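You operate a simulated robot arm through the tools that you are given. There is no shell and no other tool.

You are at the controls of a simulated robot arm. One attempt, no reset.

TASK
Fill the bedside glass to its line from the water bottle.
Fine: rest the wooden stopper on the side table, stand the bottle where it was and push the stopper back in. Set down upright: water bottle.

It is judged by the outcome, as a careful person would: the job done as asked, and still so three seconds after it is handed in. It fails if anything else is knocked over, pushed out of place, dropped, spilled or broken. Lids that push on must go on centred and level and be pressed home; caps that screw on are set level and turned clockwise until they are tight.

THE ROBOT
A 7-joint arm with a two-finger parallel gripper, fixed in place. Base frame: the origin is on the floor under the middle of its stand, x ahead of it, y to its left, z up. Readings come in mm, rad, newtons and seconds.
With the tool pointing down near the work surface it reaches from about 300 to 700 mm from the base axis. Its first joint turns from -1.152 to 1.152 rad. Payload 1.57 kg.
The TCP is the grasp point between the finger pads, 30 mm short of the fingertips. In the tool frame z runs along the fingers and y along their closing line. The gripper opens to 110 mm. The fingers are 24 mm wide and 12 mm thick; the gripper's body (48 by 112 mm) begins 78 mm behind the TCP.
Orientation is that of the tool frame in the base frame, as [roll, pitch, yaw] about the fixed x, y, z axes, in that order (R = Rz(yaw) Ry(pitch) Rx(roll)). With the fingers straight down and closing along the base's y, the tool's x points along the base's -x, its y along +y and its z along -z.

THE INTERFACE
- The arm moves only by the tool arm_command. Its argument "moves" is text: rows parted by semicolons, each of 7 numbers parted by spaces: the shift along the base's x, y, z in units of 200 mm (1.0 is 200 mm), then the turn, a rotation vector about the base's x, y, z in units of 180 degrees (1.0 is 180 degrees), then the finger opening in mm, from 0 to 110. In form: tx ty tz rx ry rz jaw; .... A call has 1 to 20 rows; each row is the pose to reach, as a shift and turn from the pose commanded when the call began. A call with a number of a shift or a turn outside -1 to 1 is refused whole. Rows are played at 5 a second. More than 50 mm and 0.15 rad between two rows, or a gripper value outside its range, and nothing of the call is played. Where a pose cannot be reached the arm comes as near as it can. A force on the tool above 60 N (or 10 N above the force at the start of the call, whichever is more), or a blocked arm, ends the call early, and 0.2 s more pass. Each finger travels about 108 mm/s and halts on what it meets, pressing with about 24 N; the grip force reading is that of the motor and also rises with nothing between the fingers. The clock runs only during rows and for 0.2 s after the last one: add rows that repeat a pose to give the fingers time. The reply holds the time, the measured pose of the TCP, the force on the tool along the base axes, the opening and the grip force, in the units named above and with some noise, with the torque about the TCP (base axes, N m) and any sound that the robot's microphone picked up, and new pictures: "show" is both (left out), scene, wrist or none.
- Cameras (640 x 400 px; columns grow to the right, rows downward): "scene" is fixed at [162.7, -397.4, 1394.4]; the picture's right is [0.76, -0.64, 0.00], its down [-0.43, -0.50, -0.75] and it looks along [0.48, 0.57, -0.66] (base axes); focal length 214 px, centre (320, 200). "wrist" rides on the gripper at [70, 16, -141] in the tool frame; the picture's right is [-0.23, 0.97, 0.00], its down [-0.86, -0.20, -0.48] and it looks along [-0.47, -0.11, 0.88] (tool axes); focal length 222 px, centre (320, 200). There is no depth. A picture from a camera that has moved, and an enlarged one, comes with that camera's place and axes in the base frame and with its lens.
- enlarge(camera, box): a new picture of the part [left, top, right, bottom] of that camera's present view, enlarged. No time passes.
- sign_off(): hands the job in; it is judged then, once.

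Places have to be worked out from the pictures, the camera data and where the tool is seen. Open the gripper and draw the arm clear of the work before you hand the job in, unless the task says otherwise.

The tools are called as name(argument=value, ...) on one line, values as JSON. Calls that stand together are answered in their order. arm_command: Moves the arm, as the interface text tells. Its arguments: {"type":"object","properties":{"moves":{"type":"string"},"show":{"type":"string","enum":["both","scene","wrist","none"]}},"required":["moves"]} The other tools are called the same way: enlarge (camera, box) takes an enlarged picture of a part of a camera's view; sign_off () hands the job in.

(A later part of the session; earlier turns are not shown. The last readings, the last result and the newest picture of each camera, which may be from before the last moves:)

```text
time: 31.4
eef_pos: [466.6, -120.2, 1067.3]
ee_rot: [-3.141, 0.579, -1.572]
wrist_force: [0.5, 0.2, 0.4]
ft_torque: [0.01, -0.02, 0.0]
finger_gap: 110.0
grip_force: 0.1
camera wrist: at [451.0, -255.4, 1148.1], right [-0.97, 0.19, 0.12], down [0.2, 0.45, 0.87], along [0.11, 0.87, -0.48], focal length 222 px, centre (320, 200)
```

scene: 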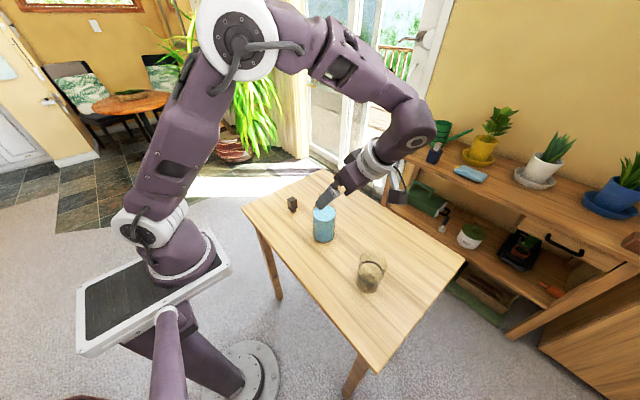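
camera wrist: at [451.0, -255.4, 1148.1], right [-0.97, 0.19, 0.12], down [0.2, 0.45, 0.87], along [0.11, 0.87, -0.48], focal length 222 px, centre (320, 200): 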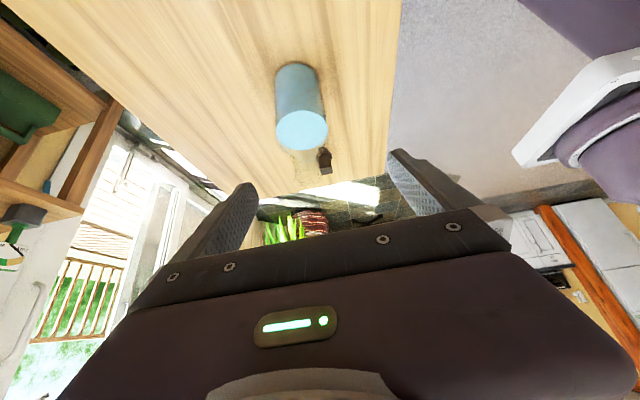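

The full pouring swing is reachable and the glass stays visible to the scene camera. I'll return to the grasp orientation above the bottle.

arm_command(moves="0.02 0.03 0.06 -0.041 0 0 110; 0.035 0.06 0.15 -0.082 0 0 110; 0.045 0.1 0.25 -0.123 0 0 110; 0.055 0.14 0.3 -0.164 0 0 110; 0.065 0.18 0.3 -0.205 0 0 110; 0.075 0.22 0.3 -0.246 0 0 110; 0.085 0.26 0.3 -0.287 0 0 110; 0.095 0.3 0.3 -0.328 0 0 110; 0.105 0.34 0.3 -0.369 0 0 110; 0.115 0.38 0.3 -0.41 0 0 110; 0.125 0.42 0.25 -0.451 0 0 110; 0.135 0.45 0.2 -0.489 0 0 110; 0.137 0.45 0.2 -0.489 0 0 110")

enlarge(camera="scene", box=[270, 90, 370, 260])

```text
time: 34.2
eef_pos: [494.2, -29.5, 1107.6]
ee_rot: [-3.141, -0.964, -1.572]
wrist_force: [0.1, 0.3, -0.5]
ft_torque: [0.0, 0.04, 0.0]
finger_gap: 109.8
grip_force: 0.2
camera wrist: at [478.5, 46.7, 1246.0], right [-0.97, 0.13, -0.19], down [0.2, 0.88, -0.43], along [0.11, -0.45, -0.88], focal length 222 px, centre (320, 200)
```

scene: 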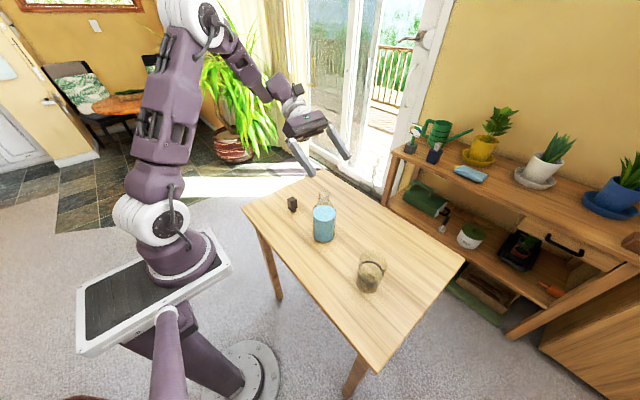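
wrist: 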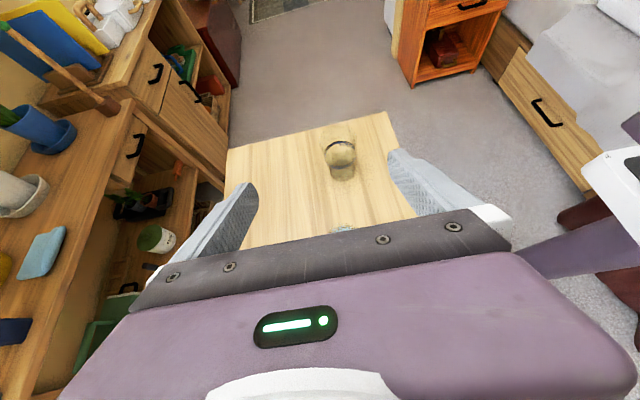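

```text
2.35 times, centred on (320, 175) of scene
camera zoom: at [162.7, -397.4, 1394.4], right [0.76, -0.64, 0.0], down [-0.43, -0.5, -0.75], along [0.48, 0.57, -0.66], focal length 505 px, centre (320, 259)
```

zoom: 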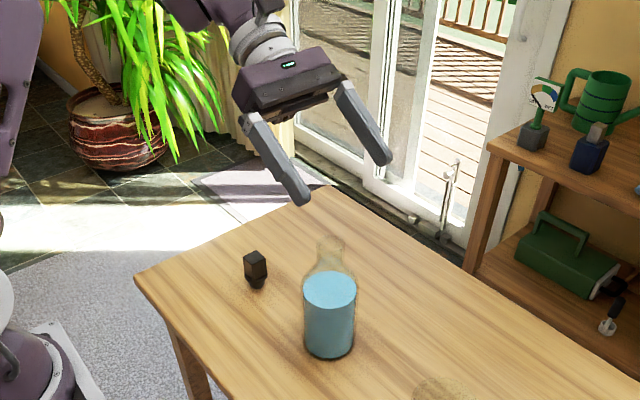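

Stopper still standing, fingers straddle the bottle. I'll descend straight down part-way to z≈970 and check clearances.

arm_command(moves="0 0 -0.2 0 0 0 110; 0 0 -0.4 0 0 0 110; 0 0 -0.55 0 0 0 110; 0 0 -0.69 0 0 0 110; 0 0 -0.69 0 0 0 110")

enlarge(camera="scene", box=[270, 120, 370, 260])

enlarge(camera="wrist", box=[200, 100, 460, 270])

```text
time: 35.4
eef_pos: [495.0, -29.6, 966.7]
ee_rot: [-3.139, -0.958, -1.572]
wrist_force: [-0.1, -0.8, -0.5]
ft_torque: [0.0, -0.03, 0.04]
finger_gap: 110.1
grip_force: 0.0
camera wrist: at [479.3, 45.9, 1105.1], right [-0.97, 0.13, -0.19], down [0.2, 0.88, -0.43], along [0.11, -0.45, -0.89], focal length 222 px, centre (320, 200)
```

scene: 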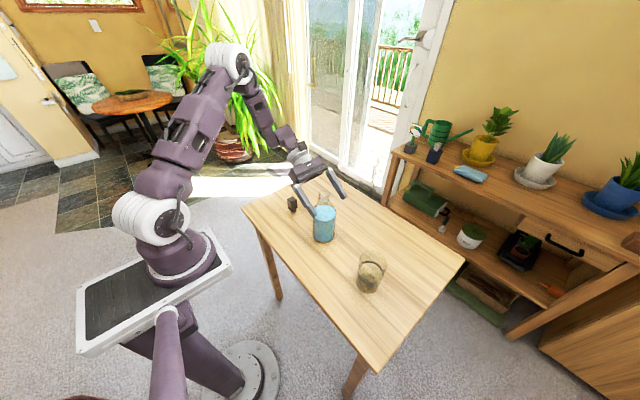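
wrist: 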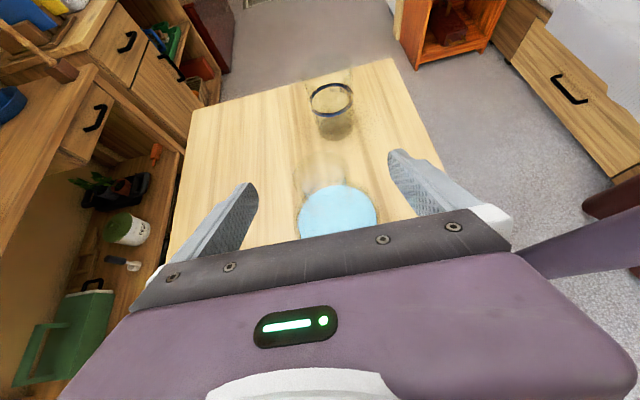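

```text
2.86 times, centred on (320, 190) of scene
camera zoom: at [162.7, -397.4, 1394.4], right [0.76, -0.64, 0.0], down [-0.43, -0.5, -0.75], along [0.48, 0.57, -0.66], focal length 613 px, centre (320, 229)
```

zoom: 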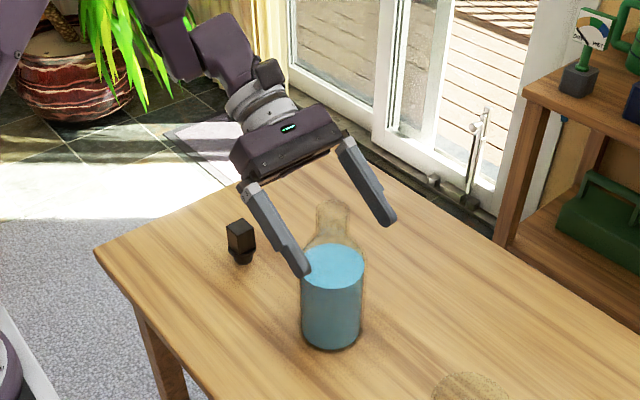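

```text
2.35 times, centred on (330, 185) of wrist
camera zoom: at [479.3, 45.9, 1105.1], right [-0.97, 0.13, -0.19], down [0.2, 0.88, -0.43], along [0.11, -0.45, -0.89], focal length 523 px, centre (296, 235)
```

zoom: 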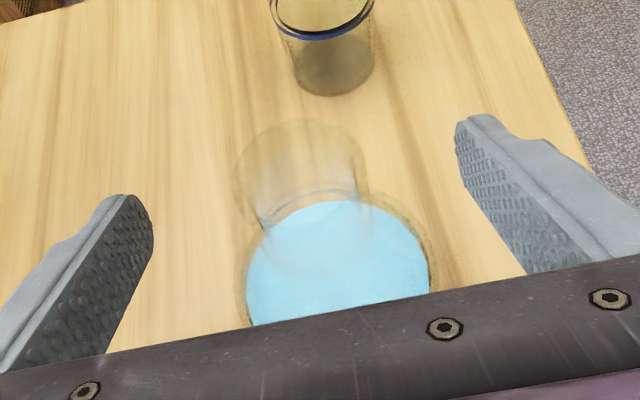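

Clearances look even on both sides. I'll continue down to z≈885 and check before the final bit.

arm_command(moves="0 0 -0.15 0 0 0 110; 0 0 -0.3 0 0 0 110; 0 0 -0.4 0 0 0 110; 0 0 -0.4 0 0 0 110")

enlarge(camera="scene", box=[270, 140, 370, 260])

enlarge(camera="wrist", box=[200, 100, 460, 270])

```text
time: 36.4
eef_pos: [494.2, -30.4, 886.6]
ee_rot: [-3.141, -0.959, -1.572]
wrist_force: [0.4, 0.2, 0.2]
ft_torque: [-0.01, 0.02, 0.03]
finger_gap: 110.0
grip_force: 0.1
camera wrist: at [478.8, 44.8, 1025.8], right [-0.97, 0.13, -0.19], down [0.2, 0.88, -0.43], along [0.11, -0.45, -0.89], focal length 222 px, centre (320, 200)
```

scene: 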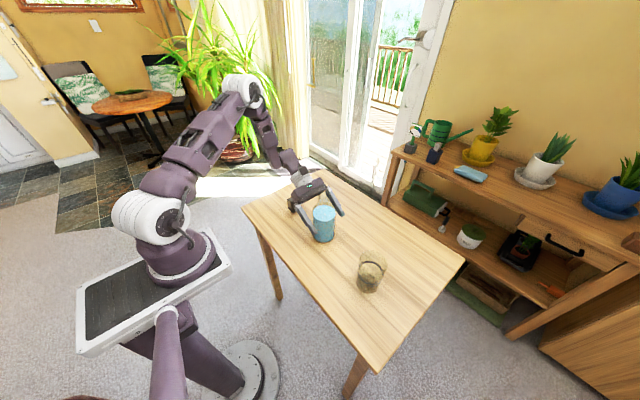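
wrist: 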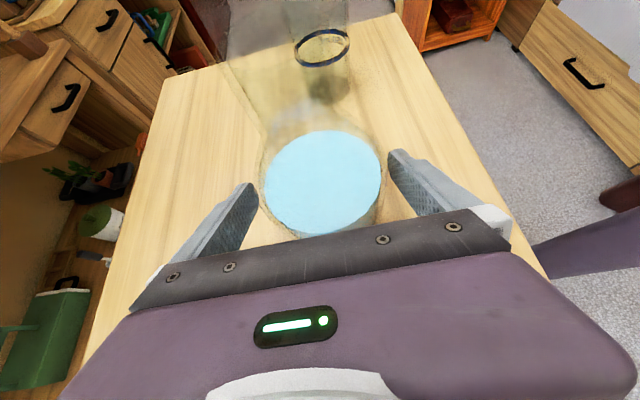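

```text
3.33 times, centred on (320, 200) of scene
camera zoom: at [162.7, -397.4, 1394.4], right [0.76, -0.64, 0.0], down [-0.43, -0.5, -0.75], along [0.48, 0.57, -0.66], focal length 715 px, centre (320, 200)
```

zoom: 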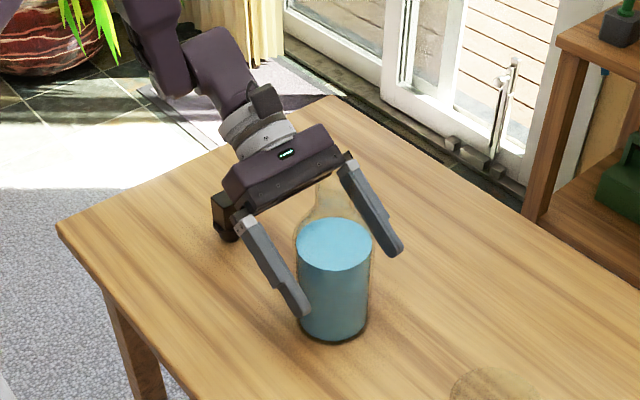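

```text
2.35 times, centred on (330, 185) of wrist
camera zoom: at [478.8, 44.8, 1025.8], right [-0.97, 0.13, -0.19], down [0.2, 0.88, -0.43], along [0.11, -0.45, -0.89], focal length 523 px, centre (296, 235)
```

zoom: 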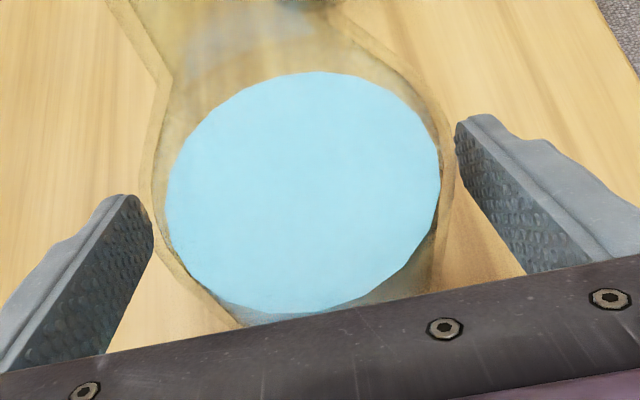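

Still clear all round. Final 24 mm down to z≈862 (about 70 mm up the bottle body), then close on the bottle.

arm_command(moves="0 0 -0.06 0 0 0 110; 0 0 -0.123 0 0 0 110; 0 0 -0.123 0 0 0 95; 0 0 -0.123 0 0 0 85; 0 0 -0.123 0 0 0 78; 0 0 -0.123 0 0 0 70; 0 0 -0.123 0 0 0 65; 0 0 -0.123 0 0 0 65; 0 0 -0.123 0 0 0 65")

enlarge(camera="scene", box=[270, 140, 370, 260])

enlarge(camera="wrist", box=[200, 100, 460, 270])

```text
time: 38.4
eef_pos: [494.0, -30.3, 863.0]
ee_rot: [-3.14, -0.958, -1.572]
wrist_force: [-0.8, -1.7, 0.2]
ft_torque: [-0.25, 0.14, -0.01]
finger_gap: 75.8
grip_force: 24.0
camera wrist: at [478.9, 45.2, 1001.9], right [-0.97, 0.13, -0.19], down [0.2, 0.88, -0.43], along [0.11, -0.45, -0.89], focal length 222 px, centre (320, 200)
```

scene: 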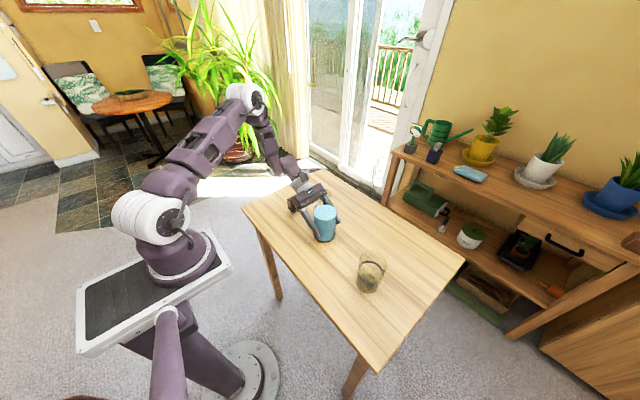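
wrist: 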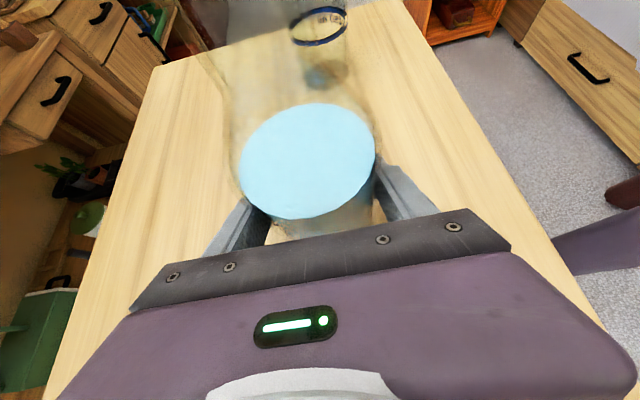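

```text
3.33 times, centred on (320, 200) of scene
camera zoom: at [162.8, -397.4, 1394.4], right [0.76, -0.64, 0.0], down [-0.43, -0.5, -0.75], along [0.48, 0.57, -0.66], focal length 715 px, centre (320, 200)
```

zoom: 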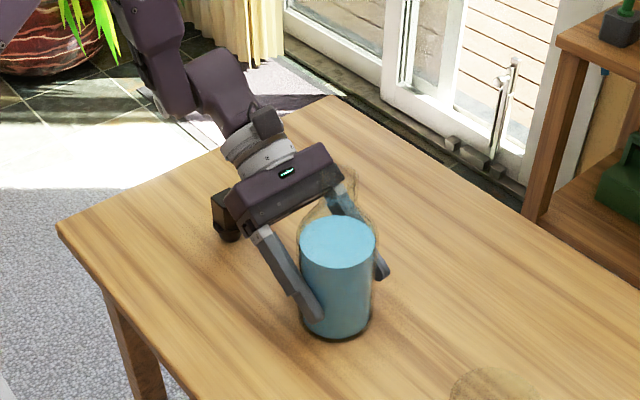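

```text
2.35 times, centred on (330, 185) of wrist
camera zoom: at [478.9, 45.2, 1001.9], right [-0.97, 0.13, -0.19], down [0.2, 0.88, -0.43], along [0.11, -0.45, -0.89], focal length 523 px, centre (296, 235)
```

zoom: 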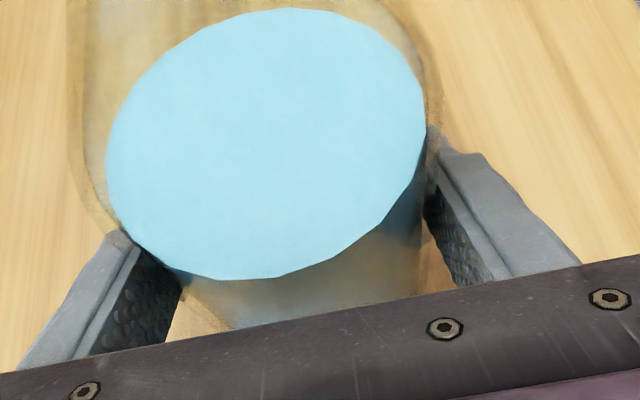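

Solid grip at 75.8 mm, bottle still upright in place. I'll lift slowly by 20 mm and check for weight and any slip.

arm_command(moves="0 0 0.02 0 0 0 60; 0 0 0.05 0 0 0 60; 0 0 0.1 0 0 0 60; 0 0 0.1 0 0 0 60; 0 0 0.1 0 0 0 60")

enlarge(camera="scene", box=[270, 140, 370, 260])

```text
time: 39.6
eef_pos: [495.2, -29.7, 884.9]
ee_rot: [-3.14, -0.959, -1.572]
wrist_force: [0.5, -0.9, -8.5]
ft_torque: [-0.03, -0.02, 0.01]
finger_gap: 76.0
grip_force: 24.3
camera wrist: at [479.8, 45.9, 1023.5], right [-0.97, 0.13, -0.19], down [0.2, 0.88, -0.43], along [0.11, -0.45, -0.89], focal length 222 px, centre (320, 200)
```

scene: 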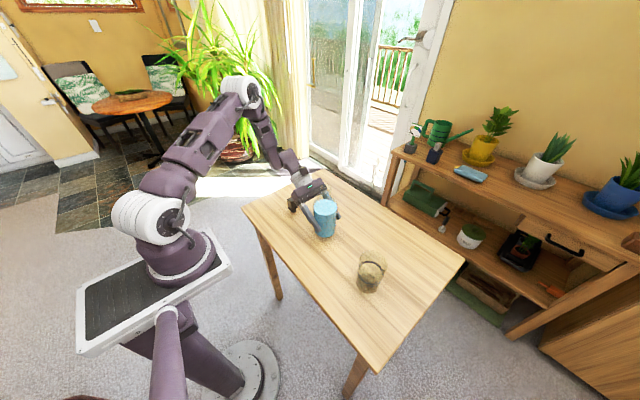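
wrist: 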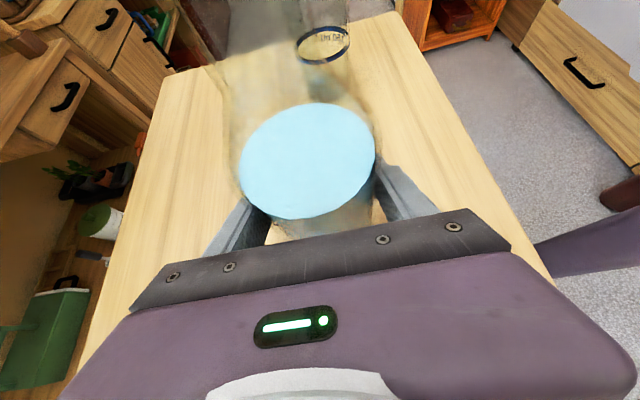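

```text
3.33 times, centred on (320, 200) of scene
camera zoom: at [162.9, -397.4, 1394.4], right [0.76, -0.64, 0.0], down [-0.43, -0.5, -0.75], along [0.48, 0.57, -0.66], focal length 715 px, centre (320, 200)
```

zoom: 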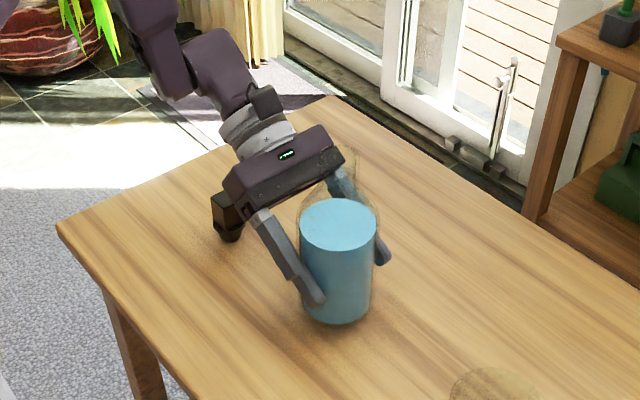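

The bottle weighs about 8.5 N and hasn't slipped. I'll lift it, carry it to the near side of the glass and pre-tilt to 45° (well below the pour angle), with the mouth over the glass edge and 60+ mm above the rim.

arm_command(moves="0 0 0.12 0 0 0 60; -0.03 -0.04 0.25 0 0 0 60; -0.07 -0.1 0.35 0 0 0 60; -0.11 -0.16 0.385 0 0 0 60; -0.133 -0.2 0.385 0 0 0 60; -0.133 -0.24 0.36 0.036 0 0 60; -0.133 -0.28 0.32 0.072 0 0 60; -0.133 -0.32 0.27 0.108 0 0 60; -0.133 -0.36 0.22 0.144 0 0 60; -0.133 -0.4 0.17 0.18 0 0 60; -0.133 -0.44 0.13 0.215 0 0 60; -0.133 -0.47 0.11 0.25 0 0 60; -0.133 -0.47 0.11 0.25 0 0 60")

enlarge(camera="scene", box=[300, 150, 420, 310])

```text
time: 42.4
eef_pos: [469.1, -123.8, 905.9]
ee_rot: [-3.141, -0.175, -1.571]
wrist_force: [0.3, 0.1, -7.6]
ft_torque: [0.06, -0.01, 0.03]
finger_gap: 76.1
grip_force: 24.3
camera wrist: at [453.3, -167.5, 1058.4], right [-0.97, 0.22, -0.04], down [0.2, 0.92, 0.32], along [0.11, 0.31, -0.95], focal length 222 px, centre (320, 200)
```

scene: 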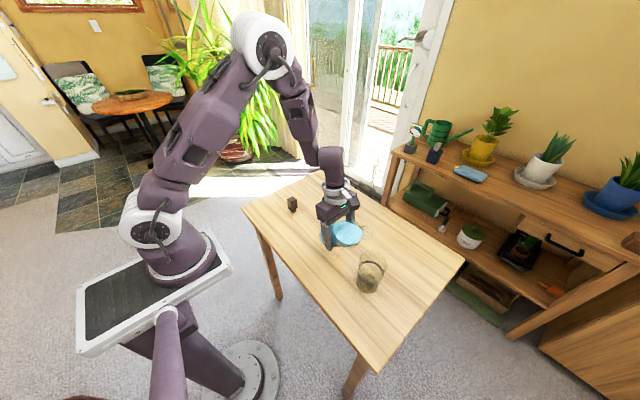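
wrist: 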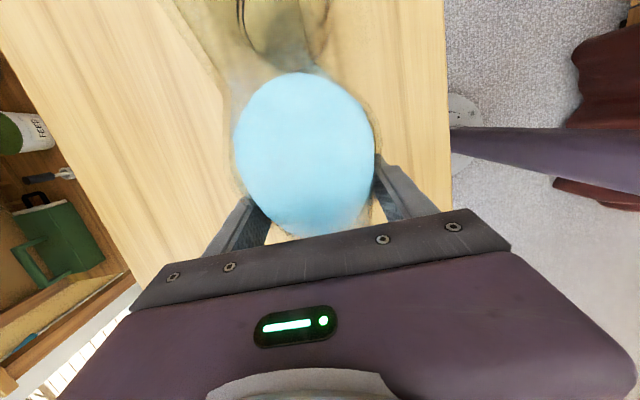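

```text
2.50 times, centred on (360, 230) of scene
camera zoom: at [162.8, -397.4, 1394.4], right [0.76, -0.64, 0.0], down [-0.43, -0.5, -0.75], along [0.48, 0.57, -0.66], focal length 536 px, centre (220, 125)
```

zoom: 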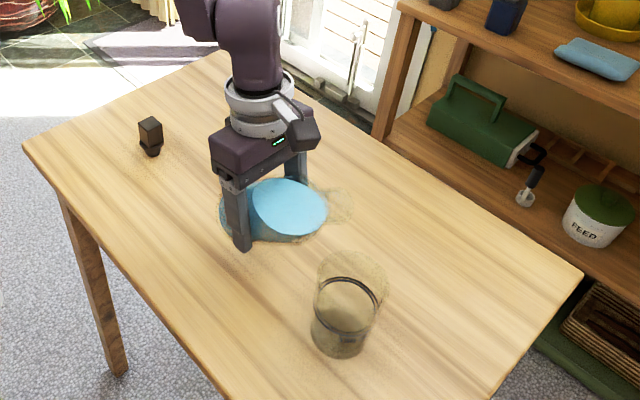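

The pre-tilt went fine with no spill. I'll zoom in to verify where the mouth is relative to the glass.

enlarge(camera="scene", box=[330, 215, 400, 300])

enlarge(camera="wrist", box=[200, 0, 400, 130])

```text
4.71 times, centred on (365, 258) of scene
camera zoom: at [162.8, -397.4, 1394.4], right [0.76, -0.64, 0.0], down [-0.43, -0.5, -0.75], along [0.48, 0.57, -0.66], focal length 1009 px, centre (108, -71)
```

zoom: 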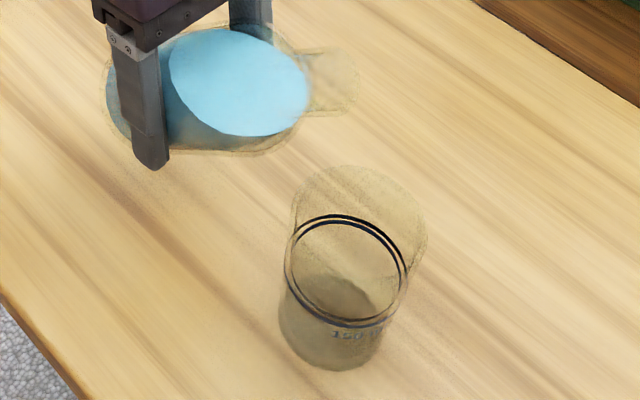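

```text
3.08 times, centred on (300, 65) of wrist
camera zoom: at [453.3, -167.5, 1058.4], right [-0.97, 0.22, -0.04], down [0.2, 0.92, 0.32], along [0.11, 0.31, -0.95], focal length 684 px, centre (382, 615)
```

zoom: 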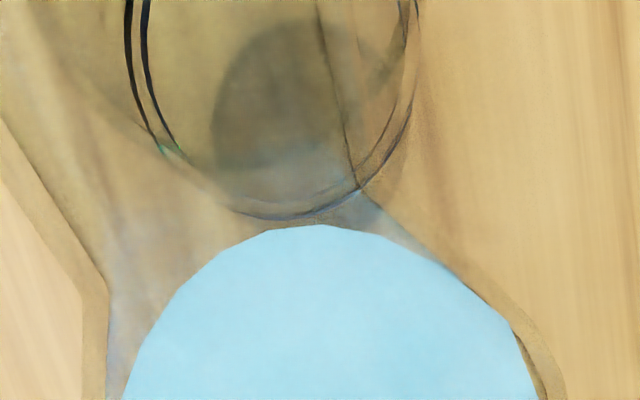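

The mouth centre measures about (469, -215, 992), i.e. roughly 122 mm beyond the TCP. I'll tilt to 65° with the lower lip placed just inside the near side of the glass, about 20 mm above the rim.

arm_command(moves="0 0.014 -0.018 0.028 0 0 60; 0 0.028 -0.036 0.056 0 0 60; 0 0.042 -0.055 0.084 0 0 60; 0 0.055 -0.075 0.111 0 0 60; 0 0.055 -0.075 0.111 0 0 60; 0 0.055 -0.075 0.111 0 0 60", show="scene")

enlarge(camera="scene", box=[330, 215, 400, 300])

```text
time: 43.8
eef_pos: [468.4, -112.6, 890.5]
ee_rot: [3.14, 0.173, -1.571]
wrist_force: [-1.0, -0.1, -7.8]
ft_torque: [0.04, -0.03, 0.0]
finger_gap: 75.9
grip_force: 23.8
```

scene: 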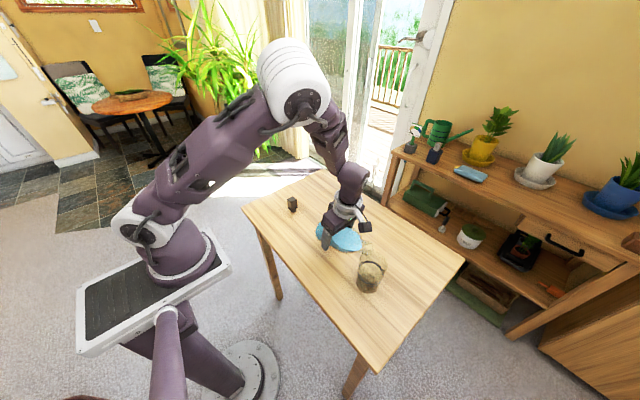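

```text
4.71 times, centred on (365, 258) of scene
camera zoom: at [162.8, -397.4, 1394.4], right [0.76, -0.64, 0.0], down [-0.43, -0.5, -0.75], along [0.48, 0.57, -0.66], focal length 1009 px, centre (108, -71)
```

zoom: 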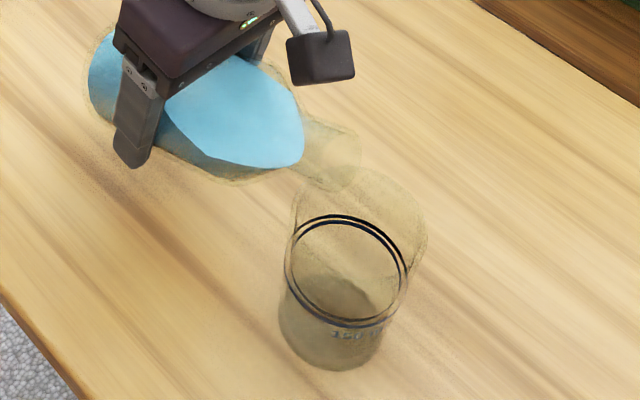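

No flow yet at 65°; the mouth is right where intended. I'll go on to 74° keeping the lip at the same point, then pause and look.

arm_command(moves="0 0.008 0.025 0.015 0 0 60; 0 0.015 0.05 0.03 0 0 60; 0 0.021 0.07 0.041 0 0 60; 0 0.025 0.088 0.05 0 0 60; 0 0.025 0.088 0.05 0 0 60; 0 0.025 0.088 0.05 0 0 60; 0 0.025 0.088 0.05 0 0 60", show="scene")

enlarge(camera="scene", box=[330, 215, 400, 300])

```text
time: 45.4
eef_pos: [468.4, -106.8, 909.0]
ee_rot: [-3.14, 0.331, -1.571]
wrist_force: [-0.1, -0.4, -7.9]
ft_torque: [0.0, 0.02, 0.01]
finger_gap: 76.1
grip_force: 23.8
```

scene: 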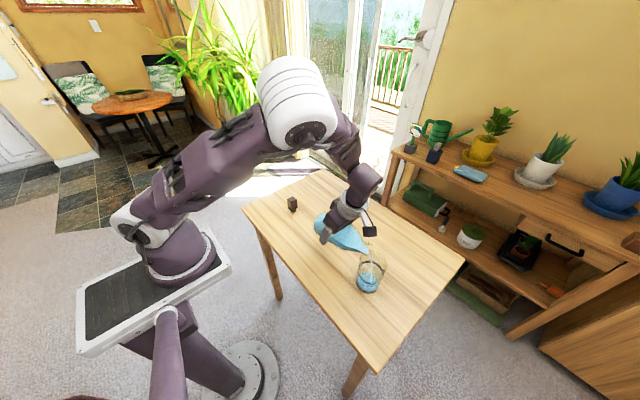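

```text
4.71 times, centred on (365, 258) of scene
camera zoom: at [162.8, -397.4, 1394.4], right [0.76, -0.64, 0.0], down [-0.43, -0.5, -0.75], along [0.48, 0.57, -0.66], focal length 1009 px, centre (108, -71)
```

zoom: 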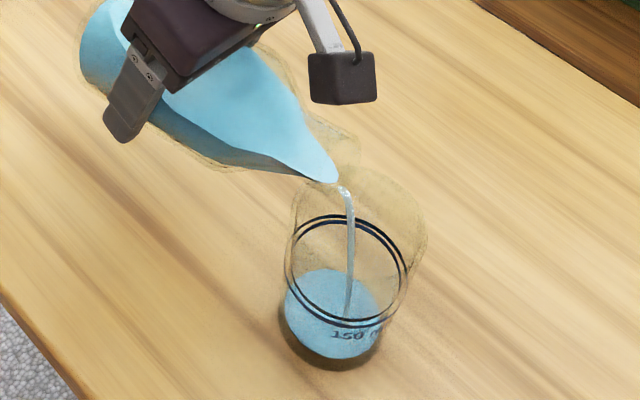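

Pouring has begun cleanly into the glass, roughly 30–40 ml in so far. I'll hold this angle for one short step and see how quickly it's rising.

arm_command(moves="0 0 0 0 0 0 60", show="none")

enlarge(camera="scene", box=[330, 215, 400, 300])

```text
time: 45.8
eef_pos: [466.4, -107.3, 908.4]
ee_rot: [-3.14, 0.331, -1.573]
wrist_force: [0.6, 0.3, -7.0]
ft_torque: [0.05, -0.01, -0.04]
finger_gap: 76.1
grip_force: 24.5
```

```text
4.71 times, centred on (365, 258) of scene
camera zoom: at [162.8, -397.4, 1394.4], right [0.76, -0.64, 0.0], down [-0.43, -0.5, -0.75], along [0.48, 0.57, -0.66], focal length 1009 px, centre (108, -71)
```

zoom: 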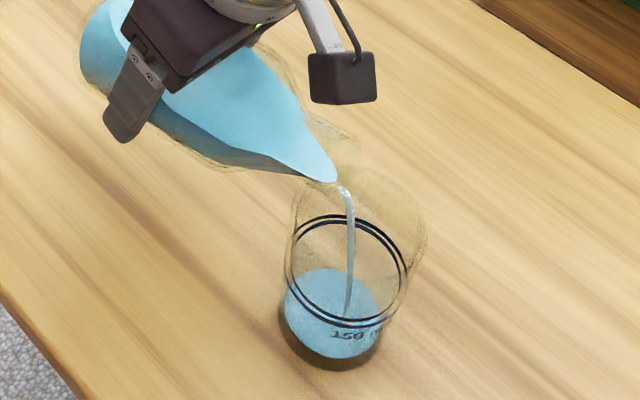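

The level barely changed at this angle, so flow is gentle and close to equilibrium. I'll tilt 2° more and hold briefly.

arm_command(moves="0 0.0015 0.0105 0.0056 0 0 60; 0 0.003 0.021 0.0111 0 0 60; 0 0.003 0.021 0.0111 0 0 60", show="none")

enlarge(camera="scene", box=[330, 215, 400, 300])

```text
time: 46.6
eef_pos: [467.2, -106.5, 911.9]
ee_rot: [-3.141, 0.365, -1.575]
wrist_force: [-0.1, -0.1, -7.4]
ft_torque: [0.05, 0.03, -0.02]
finger_gap: 76.5
grip_force: 23.8
```

```text
4.71 times, centred on (365, 258) of scene
camera zoom: at [162.8, -397.4, 1394.4], right [0.76, -0.64, 0.0], down [-0.43, -0.5, -0.75], along [0.48, 0.57, -0.66], focal length 1009 px, centre (108, -71)
```

zoom: 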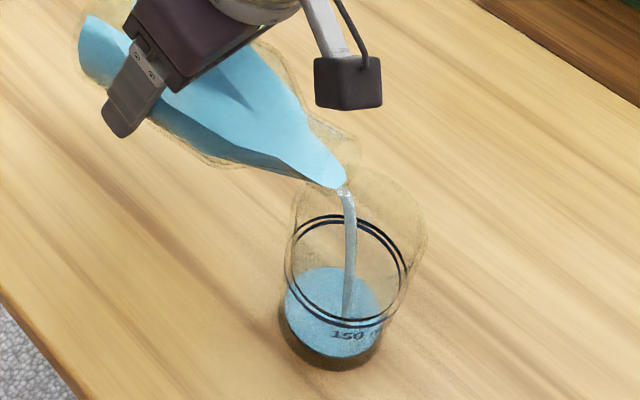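

The stream is a little stronger but the level rises slowly. I'll hold this angle for about 0.8 s and re-check.

arm_command(moves="0 0 0 0 0 0 60; 0 0 0 0 0 0 60; 0 0 0 0 0 0 60", show="none")

enlarge(camera="scene", box=[330, 215, 400, 300])

```text
time: 47.4
eef_pos: [467.0, -105.9, 911.7]
ee_rot: [-3.141, 0.366, -1.575]
wrist_force: [-0.1, 0.2, -8.0]
ft_torque: [0.07, -0.01, -0.03]
finger_gap: 76.0
grip_force: 23.8
```

```text
4.71 times, centred on (365, 258) of scene
camera zoom: at [162.8, -397.4, 1394.4], right [0.76, -0.64, 0.0], down [-0.43, -0.5, -0.75], along [0.48, 0.57, -0.66], focal length 1009 px, centre (108, -71)
```

zoom: 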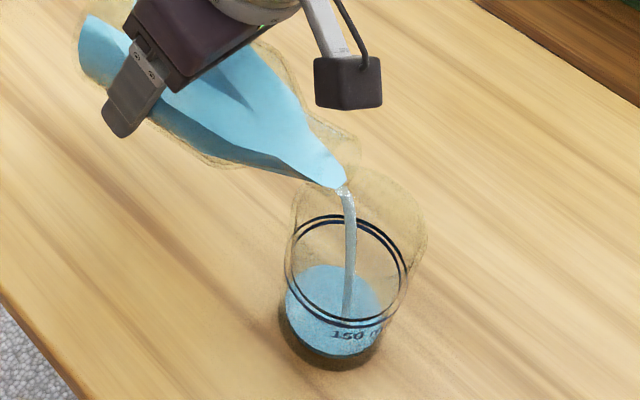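

The level is creeping up slowly and steadily with no spill. I'll hold two more seconds at this angle and measure the rise in a tighter zoom.

arm_command(moves="0 0 0 0 0 0 60; 0 0 0 0 0 0 60; 0 0 0 0 0 0 60; 0 0 0 0 0 0 60; 0 0 0 0 0 0 60; 0 0 0 0 0 0 60; 0 0 0 0 0 0 60; 0 0 0 0 0 0 60; 0 0 0 0 0 0 60; 0 0 0 0 0 0 60", show="none")

enlarge(camera="scene", box=[345, 240, 401, 300])

```text
time: 49.6
eef_pos: [468.6, -106.4, 912.5]
ee_rot: [3.14, 0.366, -1.574]
wrist_force: [0.2, -0.1, -8.5]
ft_torque: [0.05, -0.03, 0.02]
finger_gap: 76.1
grip_force: 23.5
```

```text
6.67 times, centred on (373, 270) of scene
camera zoom: at [162.8, -397.4, 1394.4], right [0.76, -0.64, 0.0], down [-0.43, -0.5, -0.75], along [0.48, 0.57, -0.66], focal length 1430 px, centre (-33, -267)
```

zoom: 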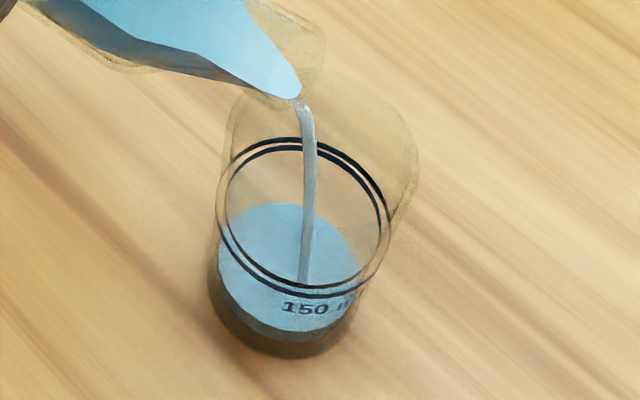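

The level is about 21 mm above the base with the line at about 66 mm, rising only ~1.5 mm/s. I'll tilt 3° more, hold about a second and look again.

arm_command(moves="0 0.001 0.011 0.0056 0 0 60; 0 0.0025 0.022 0.0111 0 0 60; 0 0.0035 0.032 0.0167 0 0 60; 0 0.0035 0.032 0.0167 0 0 60; 0 0.0035 0.032 0.0167 0 0 60", show="none")

enlarge(camera="scene", box=[345, 240, 401, 300])

```text
time: 50.8
eef_pos: [466.8, -105.3, 919.9]
ee_rot: [-3.141, 0.419, -1.572]
wrist_force: [-0.4, -0.4, -7.1]
ft_torque: [0.07, 0.01, -0.02]
finger_gap: 76.2
grip_force: 24.3
```

```text
6.67 times, centred on (373, 270) of scene
camera zoom: at [162.8, -397.4, 1394.4], right [0.76, -0.64, 0.0], down [-0.43, -0.5, -0.75], along [0.48, 0.57, -0.66], focal length 1430 px, centre (-33, -267)
```

zoom: 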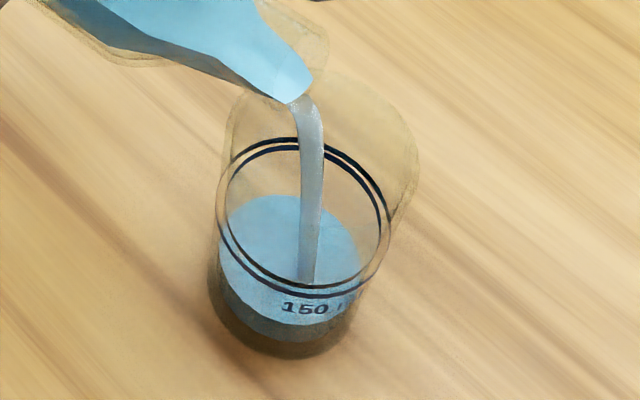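

Flow is stronger and landing near the centre of the glass. Level is about 27 mm up; I'll hold this angle about 1.8 s more.

arm_command(moves="0 0 0 0 0 0 60; 0 0 0 0 0 0 60; 0 0 0 0 0 0 60; 0 0 0 0 0 0 60; 0 0 0 0 0 0 60; 0 0 0 0 0 0 60; 0 0 0 0 0 0 60; 0 0 0 0 0 0 60", show="none")

enlarge(camera="scene", box=[345, 240, 401, 300])

```text
time: 52.6
eef_pos: [467.7, -107.6, 918.8]
ee_rot: [-3.141, 0.419, -1.573]
wrist_force: [0.4, 0.6, -7.5]
ft_torque: [0.05, 0.01, 0.01]
finger_gap: 76.0
grip_force: 24.2
```

```text
6.67 times, centred on (373, 270) of scene
camera zoom: at [162.8, -397.4, 1394.4], right [0.76, -0.64, 0.0], down [-0.43, -0.5, -0.75], along [0.48, 0.57, -0.66], focal length 1430 px, centre (-33, -267)
```

zoom: 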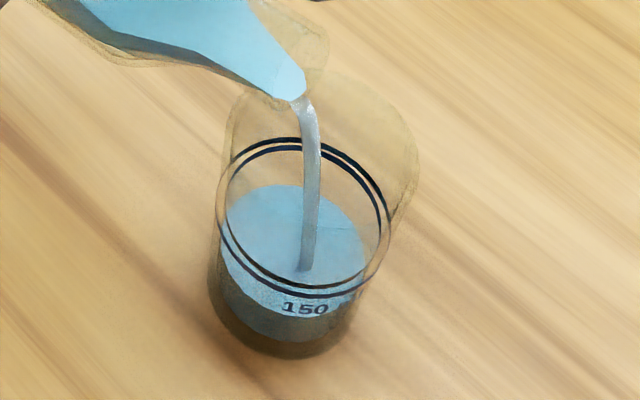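

Level is rising steadily (about 36 mm up). I'll add 1.5° of tilt and hold another ~1.4 s.

arm_command(moves="0 0.001 0.008 0.0042 0 0 60; 0 0.0015 0.016 0.0083 0 0 60; 0 0.0015 0.016 0.0083 0 0 60; 0 0.0015 0.016 0.0083 0 0 60; 0 0.0015 0.016 0.0083 0 0 60; 0 0.0015 0.016 0.0083 0 0 60", show="none")

enlarge(camera="scene", box=[345, 240, 401, 300])

```text
time: 54.0
eef_pos: [467.8, -106.1, 922.9]
ee_rot: [3.141, 0.444, -1.572]
wrist_force: [0.4, 0.8, -7.7]
ft_torque: [0.03, 0.0, 0.0]
finger_gap: 76.1
grip_force: 23.9
```

```text
6.67 times, centred on (373, 270) of scene
camera zoom: at [162.8, -397.4, 1394.4], right [0.76, -0.64, 0.0], down [-0.43, -0.5, -0.75], along [0.48, 0.57, -0.66], focal length 1430 px, centre (-33, -267)
```

zoom: 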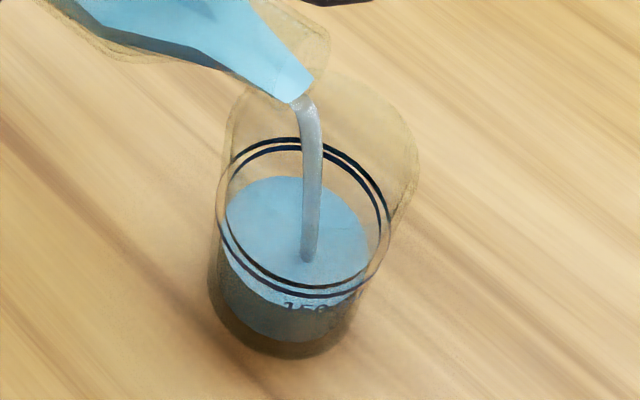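

Level is around 43 mm. Holding this angle another ~1.8 s.

arm_command(moves="0 0 0 0 0 0 60; 0 0 0 0 0 0 60; 0 0 0 0 0 0 60; 0 0 0 0 0 0 60; 0 0 0 0 0 0 60; 0 0 0 0 0 0 60; 0 0 0 0 0 0 60; 0 0 0 0 0 0 60", show="none")

enlarge(camera="scene", box=[345, 240, 401, 300])

```text
time: 55.8
eef_pos: [466.9, -107.2, 921.3]
ee_rot: [-3.141, 0.444, -1.572]
wrist_force: [-1.2, -0.1, -6.8]
ft_torque: [0.06, 0.0, 0.0]
finger_gap: 75.9
grip_force: 24.0
```

```text
6.67 times, centred on (373, 270) of scene
camera zoom: at [162.8, -397.4, 1394.4], right [0.76, -0.64, 0.0], down [-0.43, -0.5, -0.75], along [0.48, 0.57, -0.66], focal length 1430 px, centre (-33, -267)
```

zoom: 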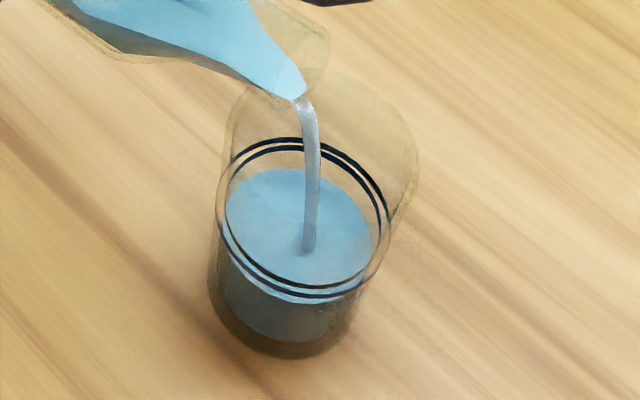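

Level is about 51 mm; the line is about 65 mm. I'll add 1° and hold ~1.4 s.

arm_command(moves="0 0 0.005 0.0028 0 0 60; 0 0 0.0105 0.0056 0 0 60; 0 0 0.0105 0.0056 0 0 60; 0 0 0.0105 0.0056 0 0 60; 0 0 0.0105 0.0056 0 0 60; 0 0 0.0105 0.0056 0 0 60", show="none")

enlarge(camera="scene", box=[345, 240, 401, 300])

```text
time: 57.2
eef_pos: [467.3, -107.3, 924.6]
ee_rot: [-3.141, 0.463, -1.572]
wrist_force: [0.0, -0.6, -8.4]
ft_torque: [0.04, 0.04, 0.0]
finger_gap: 76.2
grip_force: 24.1
```

```text
6.67 times, centred on (373, 270) of scene
camera zoom: at [162.8, -397.4, 1394.4], right [0.76, -0.64, 0.0], down [-0.43, -0.5, -0.75], along [0.48, 0.57, -0.66], focal length 1430 px, centre (-33, -267)
```

zoom: 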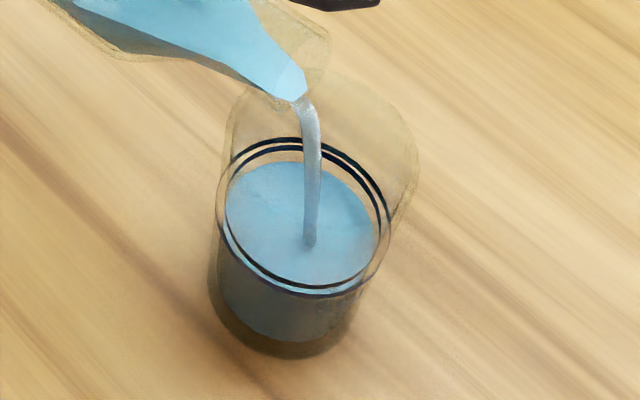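

Level is about 56 mm and rising ~3.5 mm/s. Holding another ~1.4 s.

arm_command(moves="0 0 0 0 0 0 60; 0 0 0 0 0 0 60; 0 0 0 0 0 0 60; 0 0 0 0 0 0 60; 0 0 0 0 0 0 60; 0 0 0 0 0 0 60", show="none")

enlarge(camera="scene", box=[345, 240, 401, 300])

enlarge(camera="scene", box=[358, 255, 388, 287])

```text
time: 58.6
eef_pos: [467.7, -105.9, 924.9]
ee_rot: [-3.141, 0.463, -1.572]
wrist_force: [1.0, -0.3, -6.7]
ft_torque: [0.05, 0.01, 0.0]
finger_gap: 76.0
grip_force: 23.7
```

```text
6.67 times, centred on (373, 270) of scene
camera zoom: at [162.8, -397.4, 1394.4], right [0.76, -0.64, 0.0], down [-0.43, -0.5, -0.75], along [0.48, 0.57, -0.66], focal length 1430 px, centre (-33, -267)
```

zoom: 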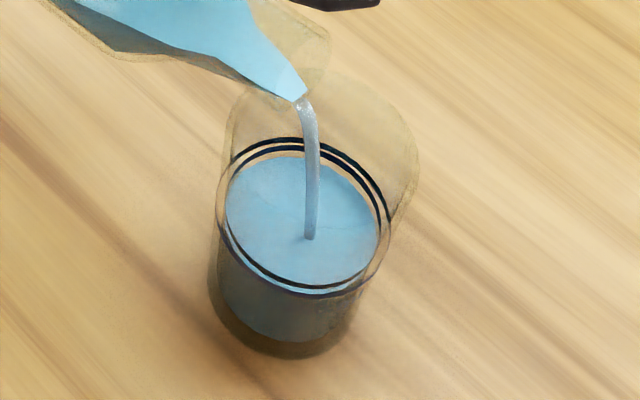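

```text
12.50 times, centred on (373, 271) of scene
camera zoom: at [162.8, -397.4, 1394.4], right [0.76, -0.64, 0.0], down [-0.43, -0.5, -0.75], along [0.48, 0.57, -0.66], focal length 2681 px, centre (-342, -688)
```

zoom: 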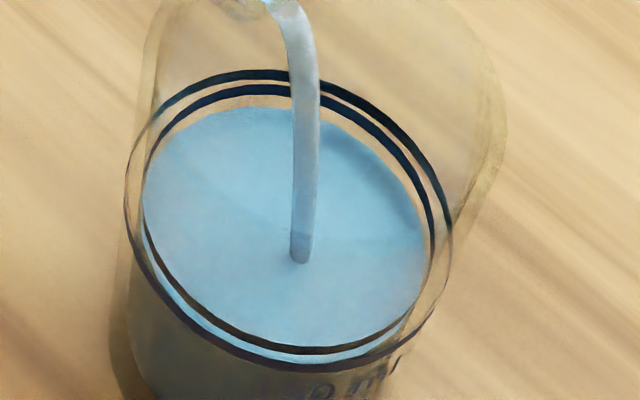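

The water surface is about 6 mm below the line. Holding one more second, then I'll check again.

arm_command(moves="0 0 0 0 0 0 60; 0 0 0 0 0 0 60; 0 0 0 0 0 0 60; 0 0 0 0 0 0 60", show="none")

enlarge(camera="scene", box=[358, 255, 388, 287])

```text
time: 59.6
eef_pos: [468.3, -106.8, 924.5]
ee_rot: [-3.141, 0.462, -1.572]
wrist_force: [-0.5, -0.6, -6.5]
ft_torque: [0.0, -0.03, -0.01]
finger_gap: 75.9
grip_force: 24.2
```

```text
12.50 times, centred on (373, 271) of scene
camera zoom: at [162.8, -397.4, 1394.4], right [0.76, -0.64, 0.0], down [-0.43, -0.5, -0.75], along [0.48, 0.57, -0.66], focal length 2681 px, centre (-342, -688)
```

zoom: 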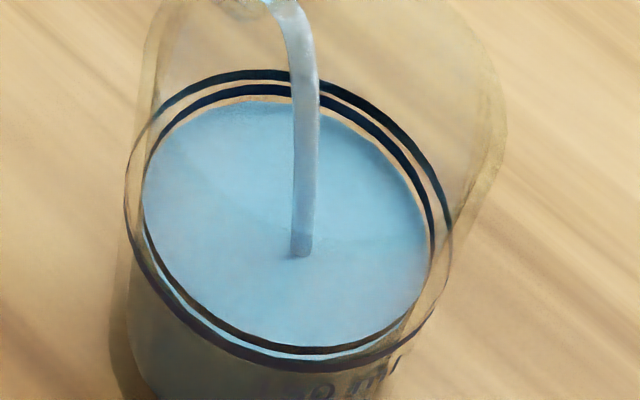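

About 3.5 mm below the line, rising ~2.7 mm/s. I'll hold 0.8 s more and, in the same call, tip the bottle back about the lip to 60° to stop the flow.

arm_command(moves="0 0 0 0 0 0 60; 0 0 0 0 0 0 60; 0 0 0 0 0 0 60; 0 0 0 0 0 0 60; 0 -0.007 -0.069 -0.0361 0 0 60; 0 -0.023 -0.142 -0.075 0 0 60; 0 -0.052 -0.2225 -0.1194 0 0 60; 0 -0.052 -0.2225 -0.1194 0 0 60", show="scene")

enlarge(camera="scene", box=[358, 255, 388, 287])

enlarge(camera="scene", box=[330, 215, 400, 300])

```text
time: 61.4
eef_pos: [468.9, -117.1, 879.8]
ee_rot: [3.142, 0.087, -1.573]
wrist_force: [0.3, -0.4, -6.0]
ft_torque: [0.08, -0.02, 0.02]
finger_gap: 76.2
grip_force: 24.2
```

scene: 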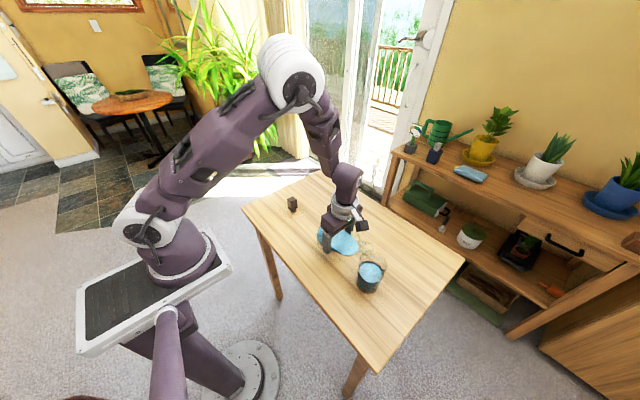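

```text
12.50 times, centred on (373, 271) of scene
camera zoom: at [162.8, -397.4, 1394.4], right [0.76, -0.64, 0.0], down [-0.43, -0.5, -0.75], along [0.48, 0.57, -0.66], focal length 2681 px, centre (-342, -688)
```

zoom: 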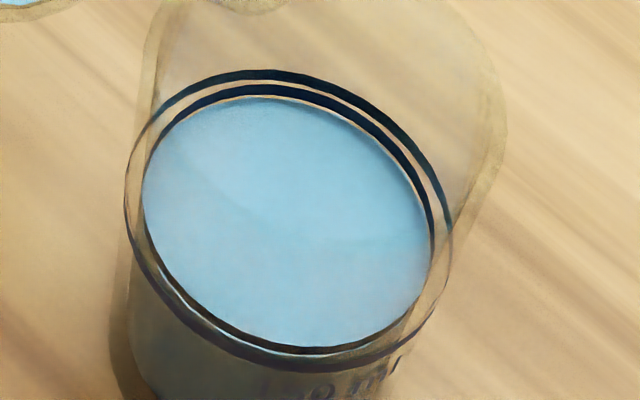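

```text
4.71 times, centred on (365, 258) of scene
camera zoom: at [162.8, -397.4, 1394.4], right [0.76, -0.64, 0.0], down [-0.43, -0.5, -0.75], along [0.48, 0.57, -0.66], focal length 1009 px, centre (108, -71)
```

zoom: 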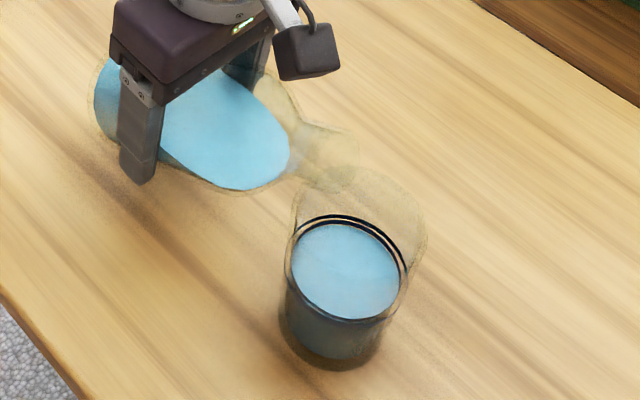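

Flow has stopped, no spill, and the surface is at about the lower edge of the line. Let me zoom in as far as I can to judge the remaining gap.

enlarge(camera="scene", box=[363, 258, 379, 268])

enlarge(camera="scene", box=[363, 277, 383, 289])

```text
16.00 times, centred on (371, 263) of scene
camera zoom: at [162.8, -397.4, 1394.4], right [0.76, -0.64, 0.0], down [-0.43, -0.5, -0.75], along [0.48, 0.57, -0.66], focal length 3432 px, centre (-496, -808)
```

zoom: 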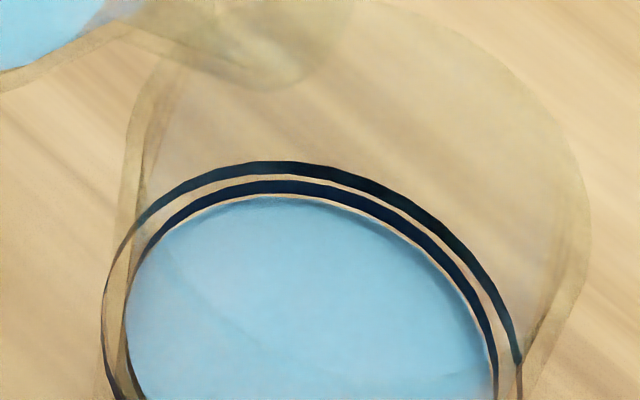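

```text
16.00 times, centred on (373, 283) of scene
camera zoom: at [162.8, -397.4, 1394.4], right [0.76, -0.64, 0.0], down [-0.43, -0.5, -0.75], along [0.48, 0.57, -0.66], focal length 3432 px, centre (-528, -1128)
```

zoom: 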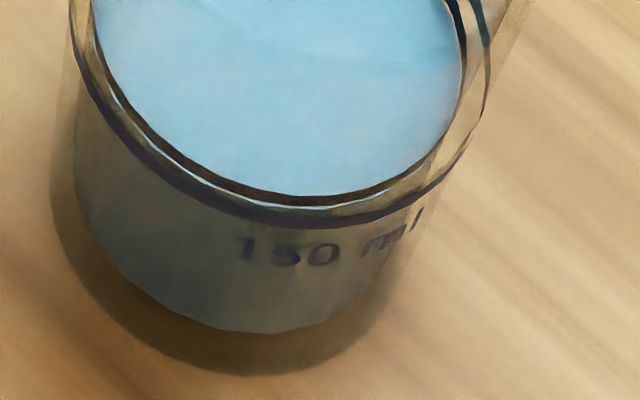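

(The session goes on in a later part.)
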